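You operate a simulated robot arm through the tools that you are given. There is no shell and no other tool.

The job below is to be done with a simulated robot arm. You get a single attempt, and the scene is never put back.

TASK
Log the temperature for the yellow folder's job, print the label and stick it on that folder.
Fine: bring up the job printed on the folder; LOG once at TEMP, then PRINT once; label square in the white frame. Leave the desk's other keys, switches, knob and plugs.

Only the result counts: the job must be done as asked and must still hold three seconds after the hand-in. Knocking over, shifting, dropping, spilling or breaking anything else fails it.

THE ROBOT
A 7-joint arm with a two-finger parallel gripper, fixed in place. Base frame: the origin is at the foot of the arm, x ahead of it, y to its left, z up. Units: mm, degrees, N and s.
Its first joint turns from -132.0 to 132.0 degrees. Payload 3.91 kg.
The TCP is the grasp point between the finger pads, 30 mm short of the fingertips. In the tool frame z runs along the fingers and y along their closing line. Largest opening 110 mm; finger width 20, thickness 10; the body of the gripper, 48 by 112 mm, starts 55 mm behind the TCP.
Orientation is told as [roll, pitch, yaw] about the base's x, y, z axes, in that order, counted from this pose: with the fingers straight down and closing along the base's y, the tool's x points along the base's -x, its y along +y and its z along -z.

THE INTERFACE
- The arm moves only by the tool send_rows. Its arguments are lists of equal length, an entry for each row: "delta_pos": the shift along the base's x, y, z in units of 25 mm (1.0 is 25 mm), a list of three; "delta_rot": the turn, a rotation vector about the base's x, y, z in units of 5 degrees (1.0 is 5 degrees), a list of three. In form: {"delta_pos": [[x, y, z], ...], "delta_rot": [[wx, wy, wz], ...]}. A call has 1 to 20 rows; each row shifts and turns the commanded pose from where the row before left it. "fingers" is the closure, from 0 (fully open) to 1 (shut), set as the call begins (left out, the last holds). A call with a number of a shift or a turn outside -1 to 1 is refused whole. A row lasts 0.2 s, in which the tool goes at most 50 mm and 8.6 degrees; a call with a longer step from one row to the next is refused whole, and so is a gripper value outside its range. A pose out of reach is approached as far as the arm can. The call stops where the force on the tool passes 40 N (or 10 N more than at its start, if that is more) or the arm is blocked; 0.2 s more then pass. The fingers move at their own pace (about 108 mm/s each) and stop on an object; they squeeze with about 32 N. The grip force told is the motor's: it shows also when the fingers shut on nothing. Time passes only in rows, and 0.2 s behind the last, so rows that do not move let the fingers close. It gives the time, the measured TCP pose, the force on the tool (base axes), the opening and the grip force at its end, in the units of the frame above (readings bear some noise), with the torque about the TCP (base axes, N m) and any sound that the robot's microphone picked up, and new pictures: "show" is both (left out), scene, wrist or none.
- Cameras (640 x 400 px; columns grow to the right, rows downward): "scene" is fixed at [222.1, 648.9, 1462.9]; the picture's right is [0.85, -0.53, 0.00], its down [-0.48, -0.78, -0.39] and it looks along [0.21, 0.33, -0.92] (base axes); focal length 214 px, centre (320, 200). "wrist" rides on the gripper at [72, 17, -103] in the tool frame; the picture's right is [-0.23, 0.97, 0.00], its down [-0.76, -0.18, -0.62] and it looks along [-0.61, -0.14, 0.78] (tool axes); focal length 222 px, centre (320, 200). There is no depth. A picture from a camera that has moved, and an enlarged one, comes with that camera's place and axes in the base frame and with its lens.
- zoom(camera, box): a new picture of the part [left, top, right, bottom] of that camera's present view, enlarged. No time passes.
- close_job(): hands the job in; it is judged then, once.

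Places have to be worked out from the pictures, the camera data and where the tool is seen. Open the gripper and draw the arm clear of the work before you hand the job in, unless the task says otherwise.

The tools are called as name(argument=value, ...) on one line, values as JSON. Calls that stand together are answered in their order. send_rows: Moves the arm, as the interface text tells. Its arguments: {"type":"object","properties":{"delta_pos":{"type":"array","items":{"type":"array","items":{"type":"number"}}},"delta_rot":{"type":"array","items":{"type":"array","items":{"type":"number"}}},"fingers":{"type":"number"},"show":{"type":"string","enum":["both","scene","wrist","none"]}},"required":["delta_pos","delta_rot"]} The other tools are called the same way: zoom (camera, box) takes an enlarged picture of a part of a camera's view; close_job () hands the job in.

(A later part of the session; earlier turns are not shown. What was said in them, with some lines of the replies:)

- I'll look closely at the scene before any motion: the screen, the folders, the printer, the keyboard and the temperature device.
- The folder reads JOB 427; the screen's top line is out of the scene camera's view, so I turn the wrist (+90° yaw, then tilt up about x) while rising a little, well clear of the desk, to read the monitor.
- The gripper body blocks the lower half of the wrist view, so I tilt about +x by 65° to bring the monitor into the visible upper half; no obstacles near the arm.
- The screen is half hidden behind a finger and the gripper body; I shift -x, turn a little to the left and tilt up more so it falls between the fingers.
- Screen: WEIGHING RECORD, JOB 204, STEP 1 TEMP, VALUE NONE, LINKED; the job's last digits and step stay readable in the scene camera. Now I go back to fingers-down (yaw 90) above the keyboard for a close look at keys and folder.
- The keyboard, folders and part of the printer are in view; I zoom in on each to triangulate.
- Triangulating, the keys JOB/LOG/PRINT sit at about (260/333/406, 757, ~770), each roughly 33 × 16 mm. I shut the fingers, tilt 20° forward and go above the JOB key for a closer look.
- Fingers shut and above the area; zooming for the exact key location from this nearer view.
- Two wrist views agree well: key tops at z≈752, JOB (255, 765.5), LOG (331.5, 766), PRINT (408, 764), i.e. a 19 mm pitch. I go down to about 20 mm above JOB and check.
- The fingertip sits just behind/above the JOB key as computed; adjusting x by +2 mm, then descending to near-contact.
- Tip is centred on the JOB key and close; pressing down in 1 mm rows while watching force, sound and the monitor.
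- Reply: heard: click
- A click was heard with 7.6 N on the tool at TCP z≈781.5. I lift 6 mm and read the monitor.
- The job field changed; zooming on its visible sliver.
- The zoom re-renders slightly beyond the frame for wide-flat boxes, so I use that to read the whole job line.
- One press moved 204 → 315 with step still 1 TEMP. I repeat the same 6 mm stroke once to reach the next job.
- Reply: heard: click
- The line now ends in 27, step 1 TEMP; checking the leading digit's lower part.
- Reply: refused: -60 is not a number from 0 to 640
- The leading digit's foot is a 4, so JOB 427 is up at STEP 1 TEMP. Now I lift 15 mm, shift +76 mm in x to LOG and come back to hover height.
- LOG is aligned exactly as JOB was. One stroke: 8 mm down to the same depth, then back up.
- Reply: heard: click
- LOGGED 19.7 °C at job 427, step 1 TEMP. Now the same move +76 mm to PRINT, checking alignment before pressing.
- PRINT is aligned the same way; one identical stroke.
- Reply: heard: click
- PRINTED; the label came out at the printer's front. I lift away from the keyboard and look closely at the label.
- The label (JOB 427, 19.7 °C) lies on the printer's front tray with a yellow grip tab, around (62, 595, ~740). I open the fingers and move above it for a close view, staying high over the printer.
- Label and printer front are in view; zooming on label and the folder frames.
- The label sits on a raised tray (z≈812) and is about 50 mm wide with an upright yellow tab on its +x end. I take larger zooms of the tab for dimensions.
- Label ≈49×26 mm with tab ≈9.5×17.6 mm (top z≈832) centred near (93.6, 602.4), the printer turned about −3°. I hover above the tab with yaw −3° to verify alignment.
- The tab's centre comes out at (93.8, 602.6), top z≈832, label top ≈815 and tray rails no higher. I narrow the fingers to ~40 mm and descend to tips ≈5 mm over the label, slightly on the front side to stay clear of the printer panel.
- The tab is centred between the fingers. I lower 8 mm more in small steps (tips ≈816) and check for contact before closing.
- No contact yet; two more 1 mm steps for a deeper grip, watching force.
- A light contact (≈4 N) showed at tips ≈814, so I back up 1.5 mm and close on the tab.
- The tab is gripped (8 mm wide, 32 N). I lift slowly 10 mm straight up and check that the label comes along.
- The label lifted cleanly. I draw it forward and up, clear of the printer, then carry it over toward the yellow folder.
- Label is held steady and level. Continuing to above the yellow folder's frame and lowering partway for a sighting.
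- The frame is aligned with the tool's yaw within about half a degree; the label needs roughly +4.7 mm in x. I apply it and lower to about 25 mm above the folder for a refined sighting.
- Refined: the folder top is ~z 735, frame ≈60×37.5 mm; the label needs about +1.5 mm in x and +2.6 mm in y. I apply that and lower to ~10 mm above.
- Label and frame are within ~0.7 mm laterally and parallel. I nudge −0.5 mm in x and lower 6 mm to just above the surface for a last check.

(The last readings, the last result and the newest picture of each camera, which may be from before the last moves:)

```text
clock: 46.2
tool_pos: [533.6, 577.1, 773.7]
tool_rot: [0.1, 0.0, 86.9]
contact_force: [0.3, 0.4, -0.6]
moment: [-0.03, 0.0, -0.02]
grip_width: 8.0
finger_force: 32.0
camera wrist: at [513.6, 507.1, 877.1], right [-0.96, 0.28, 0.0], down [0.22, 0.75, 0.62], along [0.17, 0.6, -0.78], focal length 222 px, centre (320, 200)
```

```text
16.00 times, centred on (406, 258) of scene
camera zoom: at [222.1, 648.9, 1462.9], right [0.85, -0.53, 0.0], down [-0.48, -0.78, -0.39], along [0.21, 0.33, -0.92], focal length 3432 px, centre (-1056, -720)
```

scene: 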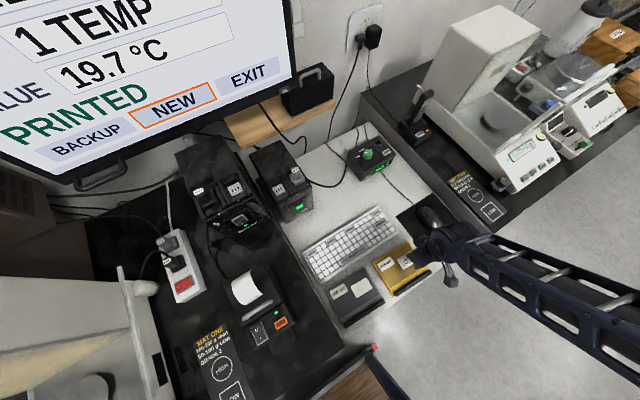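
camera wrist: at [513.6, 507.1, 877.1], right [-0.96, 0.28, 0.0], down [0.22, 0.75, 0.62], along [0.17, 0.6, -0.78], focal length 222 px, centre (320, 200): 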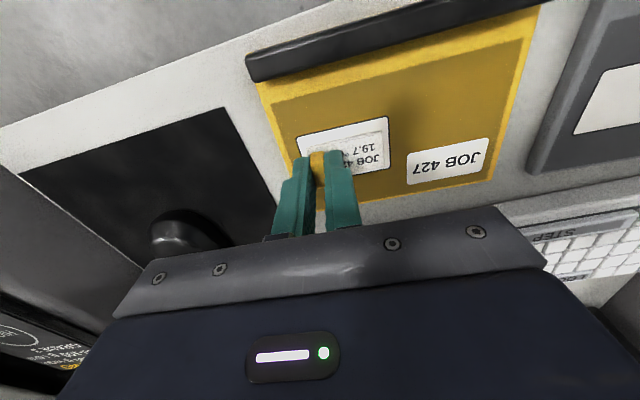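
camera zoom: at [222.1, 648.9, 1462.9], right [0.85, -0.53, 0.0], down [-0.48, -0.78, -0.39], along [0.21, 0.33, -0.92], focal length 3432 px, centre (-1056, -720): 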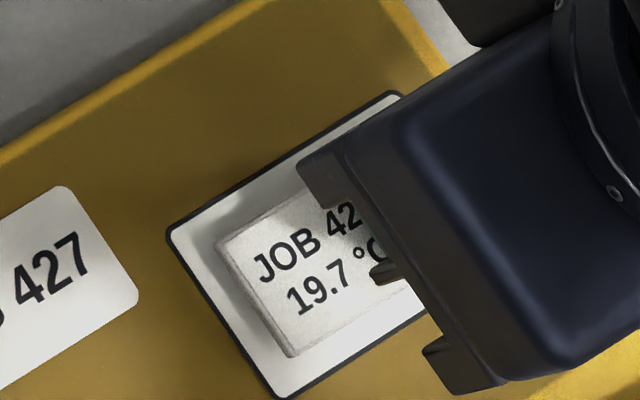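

Margins around the label are even to within about half a millimetre (I add +0.4 mm in x). Lowering in 1 mm rows until the label touches the folder.

send_rows(delta_pos=[[0.016, 0, -0.04], [0, 0, -0.04], [0, 0, -0.04]], delta_rot=[[0, 0, 0], [0, 0, 0], [0, 0, 0]], show="wrist")

zoom(camera="wrist", box=[250, 80, 410, 180])

```text
clock: 47.0
tool_pos: [533.8, 577.9, 771.0]
tool_rot: [0.0, -0.1, 87.0]
contact_force: [0.0, -0.5, 0.3]
moment: [0.01, -0.02, 0.03]
grip_width: 8.1
finger_force: 31.5
camera wrist: at [513.7, 507.3, 874.6], right [-0.96, 0.28, 0.0], down [0.22, 0.75, 0.62], along [0.17, 0.6, -0.78], focal length 222 px, centre (320, 200)
```

wrist: 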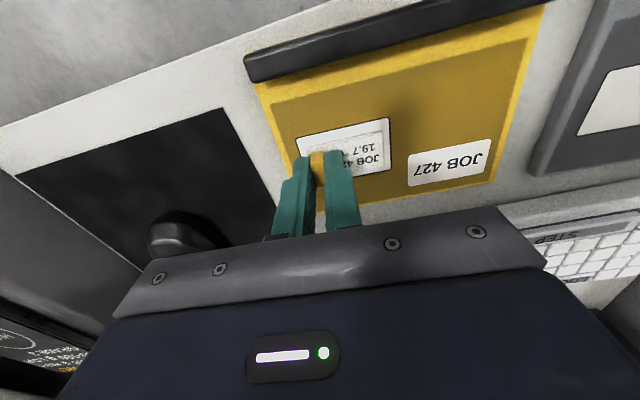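

```text
4.00 times, centred on (330, 130) of wrist
camera zoom: at [513.7, 507.3, 874.6], right [-0.96, 0.28, 0.0], down [0.22, 0.75, 0.62], along [0.17, 0.6, -0.78], focal length 888 px, centre (280, 480)
```

zoom: 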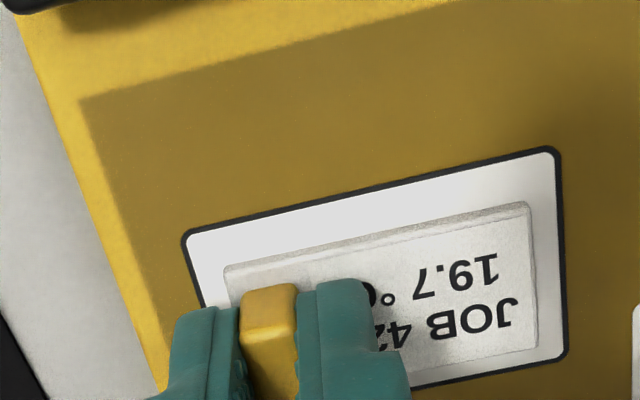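

No contact at z≈771; margins look even. Continuing down in 0.75 mm rows.

send_rows(delta_pos=[[0, 0, -0.03], [0, 0, -0.03], [0, 0, -0.03]], delta_rot=[[0, 0, 0], [0, 0, 0], [0, 0, 0]], show="none")

```text
clock: 47.8
tool_pos: [536.1, 579.5, 768.2]
tool_rot: [-0.1, -0.1, 86.9]
contact_force: [-0.1, -1.7, 11.2]
moment: [-0.05, 0.05, 0.01]
grip_width: 7.8
finger_force: 32.7
```

Contact: 11 N upward at z≈768.5. I check the label's seating before releasing.

send_rows(delta_pos=[[0, 0, 0]], delta_rot=[[0, 0, 0]], show="wrist")

zoom(camera="wrist", box=[250, 80, 410, 180])

zoom(camera="scene", box=[386, 245, 426, 270])

```text
clock: 48.2
tool_pos: [533.9, 578.5, 768.9]
tool_rot: [0.0, -0.2, 87.0]
contact_force: [0.2, 0.8, 15.1]
moment: [0.01, 0.06, -0.02]
grip_width: 8.5
finger_force: 32.4
camera wrist: at [514.3, 507.3, 872.5], right [-0.96, 0.28, 0.0], down [0.22, 0.75, 0.62], along [0.17, 0.6, -0.78], focal length 222 px, centre (320, 200)
```

wrist: 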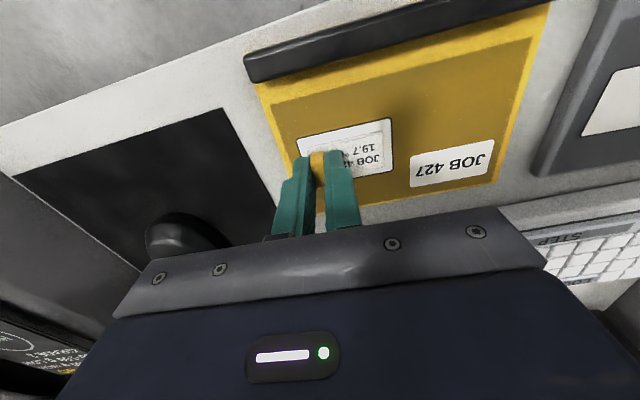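

```text
4.00 times, centred on (330, 130) of wrist
camera zoom: at [514.3, 507.3, 872.5], right [-0.96, 0.28, 0.0], down [0.22, 0.75, 0.62], along [0.17, 0.6, -0.78], focal length 888 px, centre (280, 480)
```

zoom: 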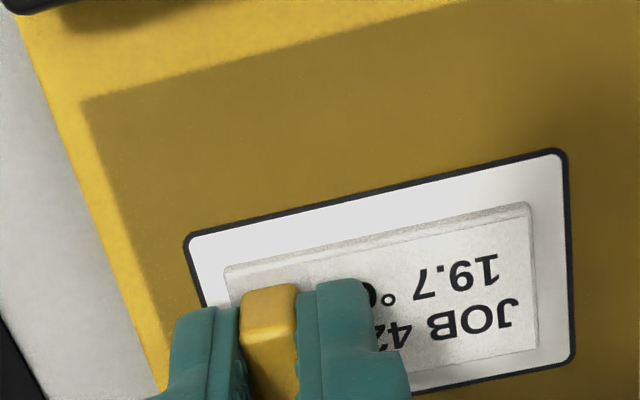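

```text
16.00 times, centred on (406, 258) of scene
camera zoom: at [222.1, 648.9, 1462.9], right [0.85, -0.53, 0.0], down [-0.48, -0.78, -0.39], along [0.21, 0.33, -0.92], focal length 3432 px, centre (-1056, -720)
```

zoom: 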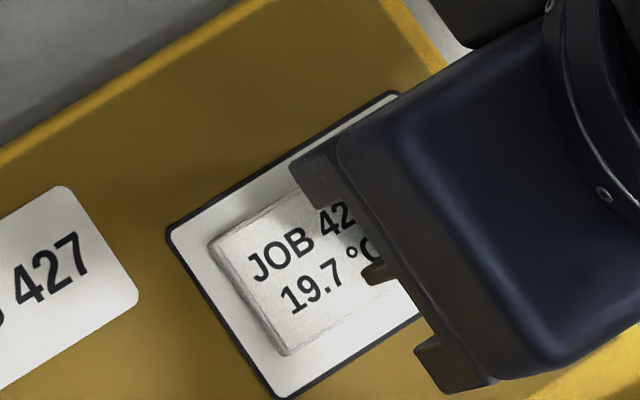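

The label sits parallel in the frame with margins ≈4.2–5.3 mm in x and ≈6 mm in y, pressed with 15 N. I open the fingers slightly to let go of the tab.

send_rows(delta_pos=[[0, 0, 0], [0, 0, 0], [0, 0, 0]], delta_rot=[[0, 0, 0], [0, 0, 0], [0, 0, 0]], fingers=0.8, show="wrist")

zoom(camera="wrist", box=[250, 80, 410, 180])

```text
clock: 49.0
tool_pos: [535.2, 578.3, 768.2]
tool_rot: [0.1, 0.0, 86.9]
contact_force: [4.6, -0.4, 7.5]
moment: [-0.01, 0.03, 0.03]
grip_width: 20.1
finger_force: 0.0
camera wrist: at [514.2, 507.0, 871.8], right [-0.96, 0.28, 0.0], down [0.22, 0.75, 0.62], along [0.17, 0.6, -0.78], focal length 222 px, centre (320, 200)
```

wrist: 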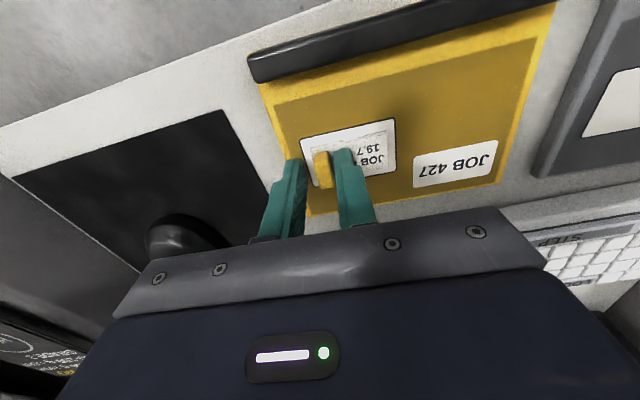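

```text
4.00 times, centred on (330, 130) of wrist
camera zoom: at [514.2, 507.0, 871.8], right [-0.96, 0.28, 0.0], down [0.22, 0.75, 0.62], along [0.17, 0.6, -0.78], focal length 888 px, centre (280, 480)
```

zoom: 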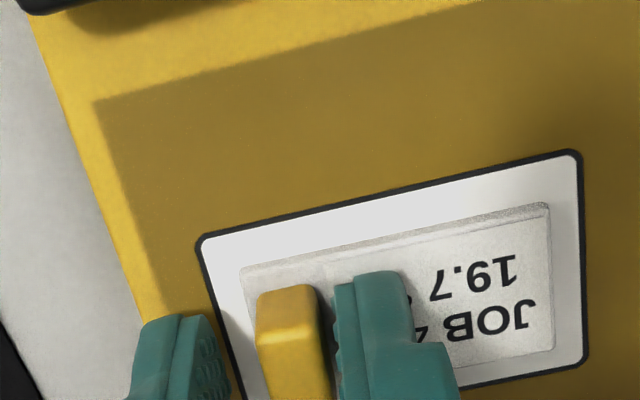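

The tab is released, but a finger seems to rest lightly on the label (7.5 N). I lift straight up before opening further, and check the folder position.

send_rows(delta_pos=[[0, 0, 0.06], [0, 0, 0.1], [0, 0, 0.3], [0, 0, 0.8], [0, 0, 1]], delta_rot=[[0, 0, 0], [0, 0, 0], [0, 0, 0], [0, 0, 0], [0, 0, 0]], show="both")

zoom(camera="wrist", box=[240, 60, 400, 160])

zoom(camera="scene", box=[360, 230, 440, 300])

zoom(camera="scene", box=[386, 245, 426, 270])

```text
clock: 50.2
tool_pos: [534.8, 577.5, 823.9]
tool_rot: [0.2, 0.0, 87.1]
contact_force: [0.4, 0.2, -0.1]
moment: [0.04, 0.02, -0.02]
grip_width: 21.8
finger_force: 0.1
camera wrist: at [514.0, 506.1, 928.0], right [-0.96, 0.28, 0.0], down [0.22, 0.75, 0.62], along [0.17, 0.6, -0.78], focal length 222 px, centre (320, 200)
```

scene: 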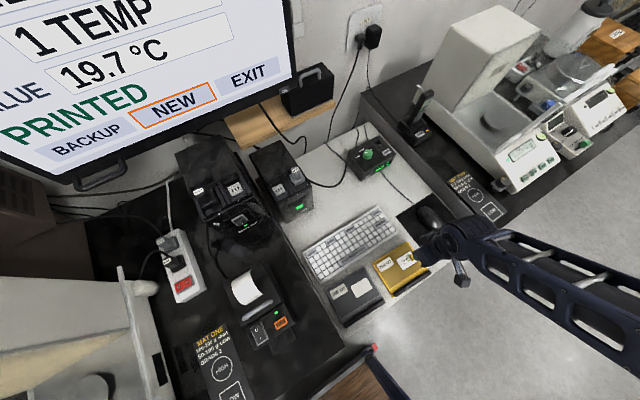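
wrist: 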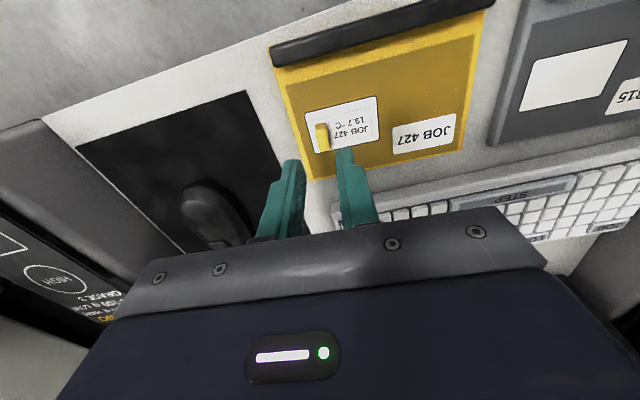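

```text
4.00 times, centred on (320, 110) of wrist
camera zoom: at [514.0, 506.1, 928.0], right [-0.96, 0.28, 0.0], down [0.22, 0.75, 0.62], along [0.17, 0.6, -0.78], focal length 888 px, centre (320, 560)
```

zoom: 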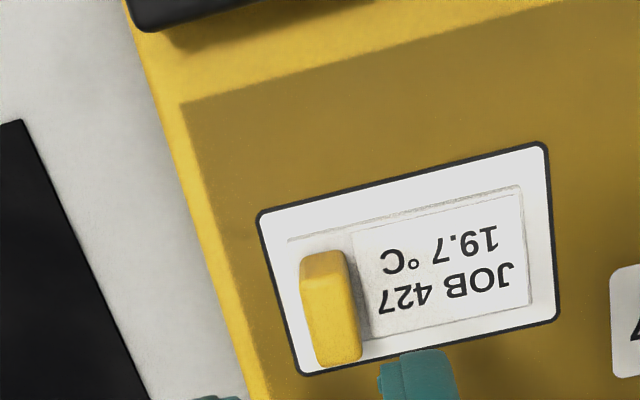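

```text
5.71 times, centred on (400, 265) of scene
camera zoom: at [222.1, 648.9, 1462.9], right [0.85, -0.53, 0.0], down [-0.48, -0.78, -0.39], along [0.21, 0.33, -0.92], focal length 1226 px, centre (-137, -171)
```

zoom: 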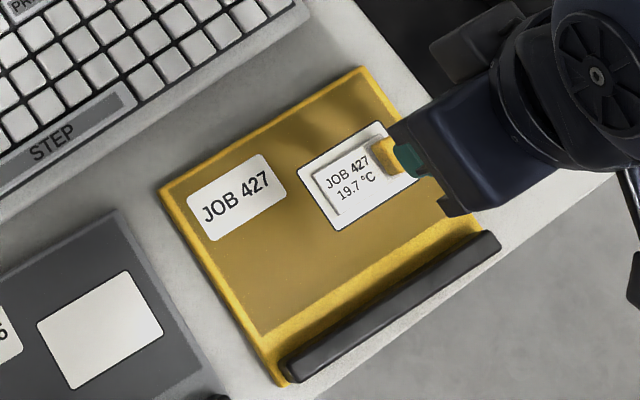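

```text
16.00 times, centred on (406, 258) of scene
camera zoom: at [222.1, 648.9, 1462.9], right [0.85, -0.53, 0.0], down [-0.48, -0.78, -0.39], along [0.21, 0.33, -0.92], focal length 3432 px, centre (-1056, -720)
```

zoom: 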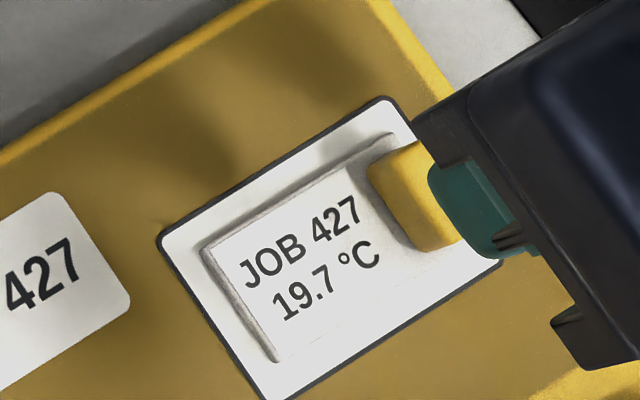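

The label stays in the frame and the finger is clear. I rise further and open the fingers, then take a close look at the seating.

send_rows(delta_pos=[[0, 0, 1], [0, 0, 1], [0, -0.2, 0.6], [0, -0.4, 0], [0, -0.4, 0]], delta_rot=[[0, 0, 0], [0, 0, 0], [0, 0, 0], [0, 0, 0], [0, 0, 0]], fingers=0, show="both")

zoom(camera="wrist", box=[280, 70, 376, 130])

zoom(camera="scene", box=[360, 230, 440, 300])

```text
clock: 51.4
tool_pos: [532.5, 553.1, 890.4]
tool_rot: [0.0, 0.0, 87.1]
contact_force: [-0.4, -0.1, 0.0]
moment: [-0.08, 0.03, 0.02]
grip_width: 109.8
finger_force: 0.2
camera wrist: at [512.8, 482.7, 993.9], right [-0.96, 0.28, 0.0], down [0.22, 0.75, 0.62], along [0.17, 0.6, -0.78], focal length 222 px, centre (320, 200)
```

scene: 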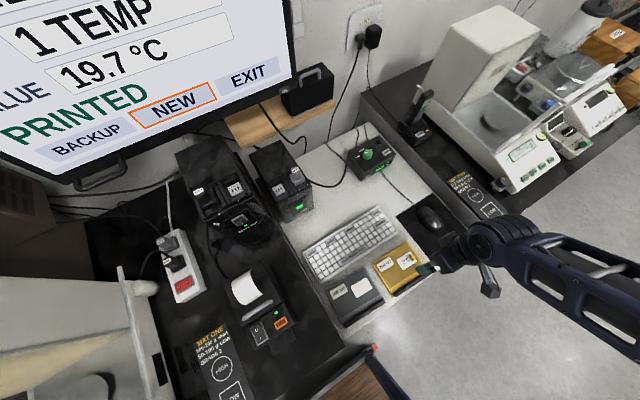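
wrist: 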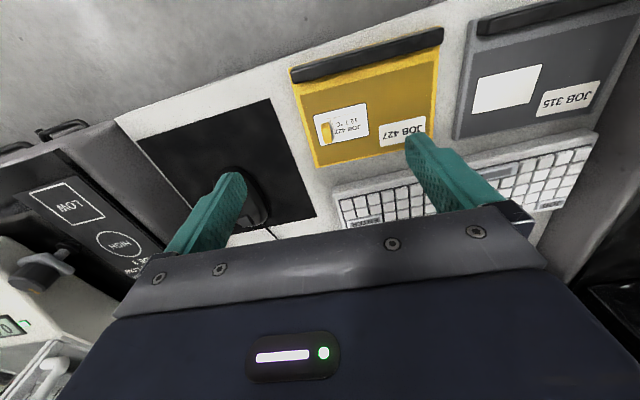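

```text
6.67 times, centred on (328, 100) of wrist
camera zoom: at [512.8, 482.7, 993.9], right [-0.96, 0.28, 0.0], down [0.22, 0.75, 0.62], along [0.17, 0.6, -0.78], focal length 1481 px, centre (267, 867)
```

zoom: 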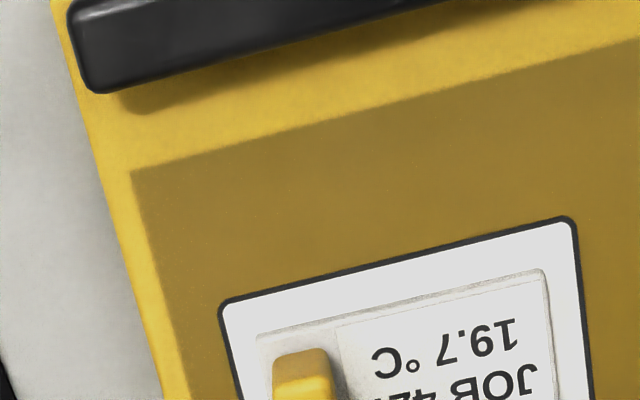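

```text
5.71 times, centred on (400, 265) of scene
camera zoom: at [222.1, 648.9, 1462.9], right [0.85, -0.53, 0.0], down [-0.48, -0.78, -0.39], along [0.21, 0.33, -0.92], focal length 1226 px, centre (-137, -171)
```

zoom: 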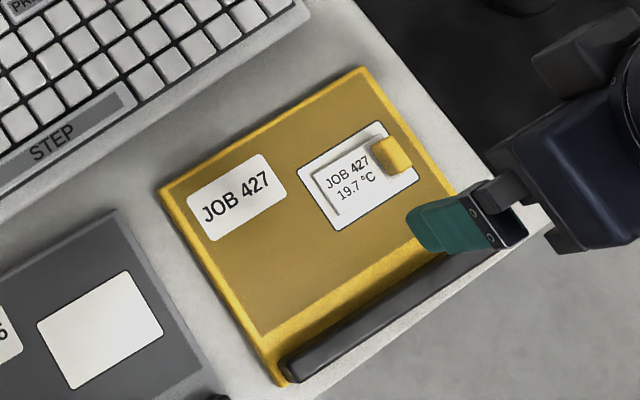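

zoom(camera="wrist", box=[300, 90, 380, 150])

zoom(camera="scene", box=[386, 245, 426, 275])

```text
6.67 times, centred on (340, 120) of wrist
camera zoom: at [512.8, 482.7, 993.9], right [-0.96, 0.28, 0.0], down [0.22, 0.75, 0.62], along [0.17, 0.6, -0.78], focal length 1481 px, centre (187, 733)
```

zoom: 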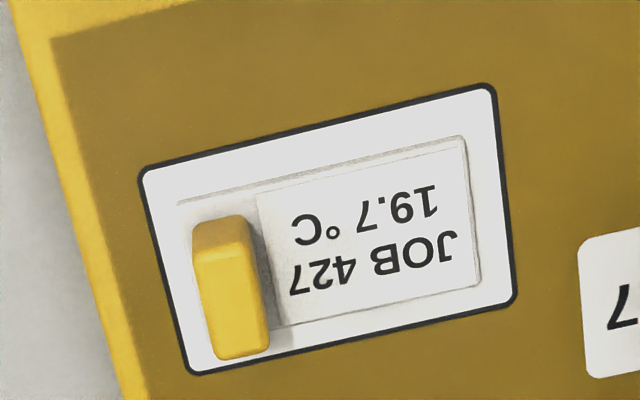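

```text
13.33 times, centred on (406, 260) of scene
camera zoom: at [222.1, 648.9, 1462.9], right [0.85, -0.53, 0.0], down [-0.48, -0.78, -0.39], along [0.21, 0.33, -0.92], focal length 2860 px, centre (-827, -600)
```

zoom: 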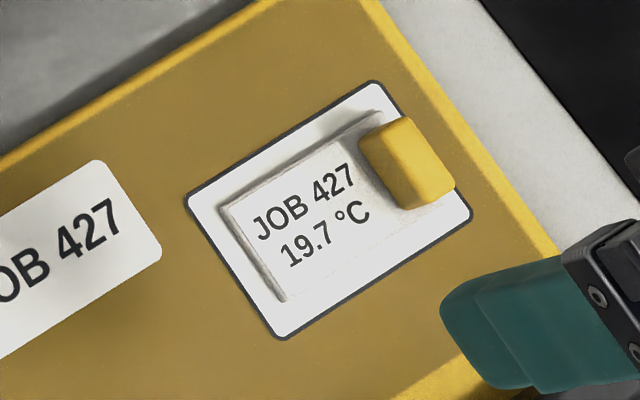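

The label lies square and near-centred in the yellow folder's frame (margins ≈4.5–5.4 mm and ≈6 mm), nothing else moved, and the screen reads PRINTED. I withdraw the open gripper away from the desk.

send_rows(delta_pos=[[0, 0, 1], [0, 0, 1], [0, -0.3, 1], [0, -0.6, 1], [-0.5, -0.8, 0.6], [-0.8, -0.8, 0.3], [-0.8, -0.6, 0], [-0.8, -0.6, 0], [-0.8, -0.4, 0], [-0.8, 0, 0], [0, 0, 0], [0, 0, 0]], delta_rot=[[0, 0, 0], [0, 0, 0], [0, 0, 0], [0, 0, 0], [0, 0, 0], [0, 0, 0], [0, 0, 0], [0, 0, 0], [0, 0, 0], [0, 0, 0], [0, 0, 0], [0, 0, 0]], fingers=0, show="both")

zoom(camera="scene", box=[290, 190, 450, 290])

zoom(camera="scene", box=[0, 0, 320, 200])

zoom(camera="scene", box=[200, 250, 330, 360])

```text
clock: 54.0
tool_pos: [421.3, 451.6, 1013.0]
tool_rot: [0.1, 0.0, 87.0]
contact_force: [-0.5, -0.1, 0.1]
moment: [0.03, 0.01, -0.04]
grip_width: 109.9
finger_force: 0.0
camera wrist: at [401.0, 379.5, 1116.0], right [-0.96, 0.28, 0.0], down [0.22, 0.75, 0.62], along [0.17, 0.6, -0.78], focal length 222 px, centre (320, 200)
```

scene: 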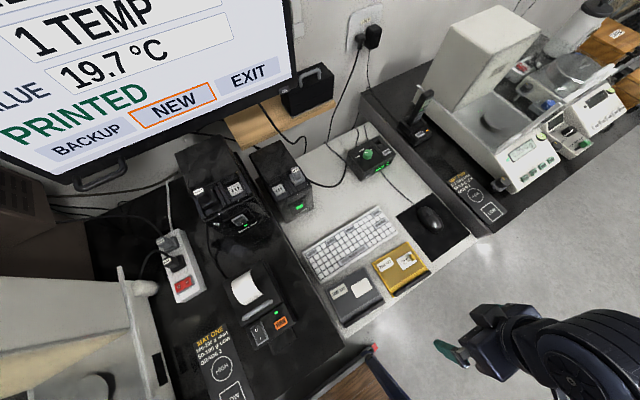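
wrist: 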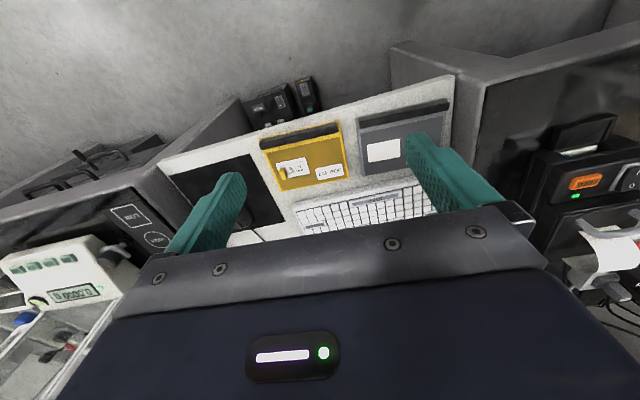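

```text
4.00 times, centred on (370, 240) of scene
camera zoom: at [222.1, 648.9, 1462.9], right [0.85, -0.53, 0.0], down [-0.48, -0.78, -0.39], along [0.21, 0.33, -0.92], focal length 858 px, centre (120, 40)
```

zoom: 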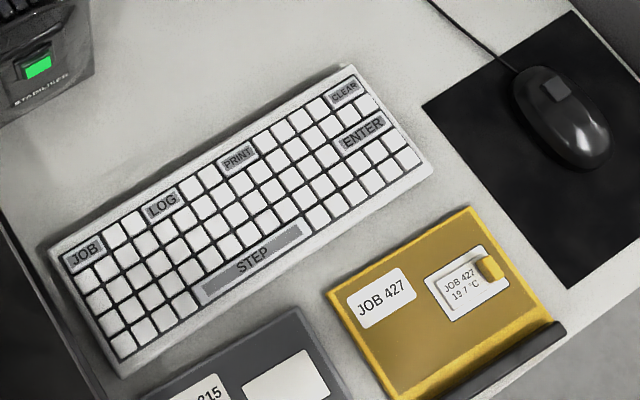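

```text
2.00 times, centred on (160, 100) of scene
camera zoom: at [222.1, 648.9, 1462.9], right [0.85, -0.53, 0.0], down [-0.48, -0.78, -0.39], along [0.21, 0.33, -0.92], focal length 429 px, centre (640, 400)
```

zoom: 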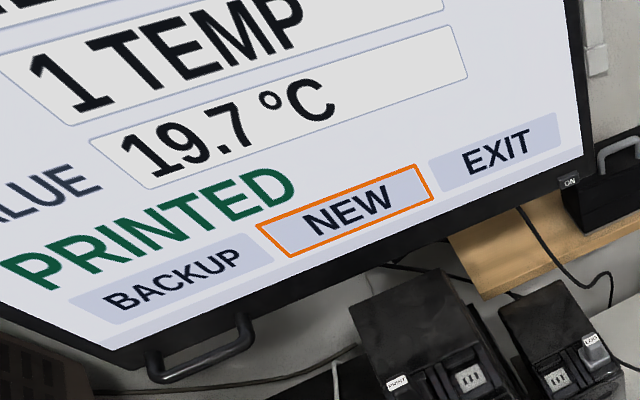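

```text
3.64 times, centred on (265, 305) of scene
camera zoom: at [222.1, 648.9, 1462.9], right [0.85, -0.53, 0.0], down [-0.48, -0.78, -0.39], along [0.21, 0.33, -0.92], focal length 780 px, centre (520, -182)
```

zoom: 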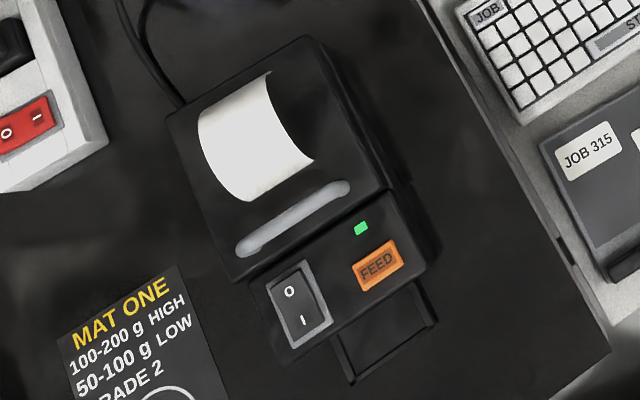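

The label (JOB 427, 19.7 °C) sits square in the yellow folder's frame, the screen shows PRINTED, the keyboard, printer and other items are where they were, and the open gripper is clear. Handing in.

close_job()

```text
The job is handed in.
```

The temperature for the yellow folder's job is logged, and the printed label is stuck square inside its white frame. I've handed the job in.

- **Job:** the folder reads JOB 427. Two presses of the JOB key took the screen from 204 to 315 to 427, with the step still at 1 TEMP.
- **Log and print:** I pressed LOG once and the screen showed 19.7 °C and LOGGED. I then pressed PRINT once and it showed PRINTED.
- **Label:** it reads JOB 427, 19.7 °C. The gap to the frame is roughly 4.5 to 5.5 mm on the sides and 6 mm front and back.
- **Folder moved slightly:** the folder slid about 2 mm when the gripper let go of the label. The label moved with it and stayed put in the frame.

I pressed no other keys and left the switches, knob and plugs alone. In the last pictures everything else was where it started, and the gripper was open and clear of the desk.
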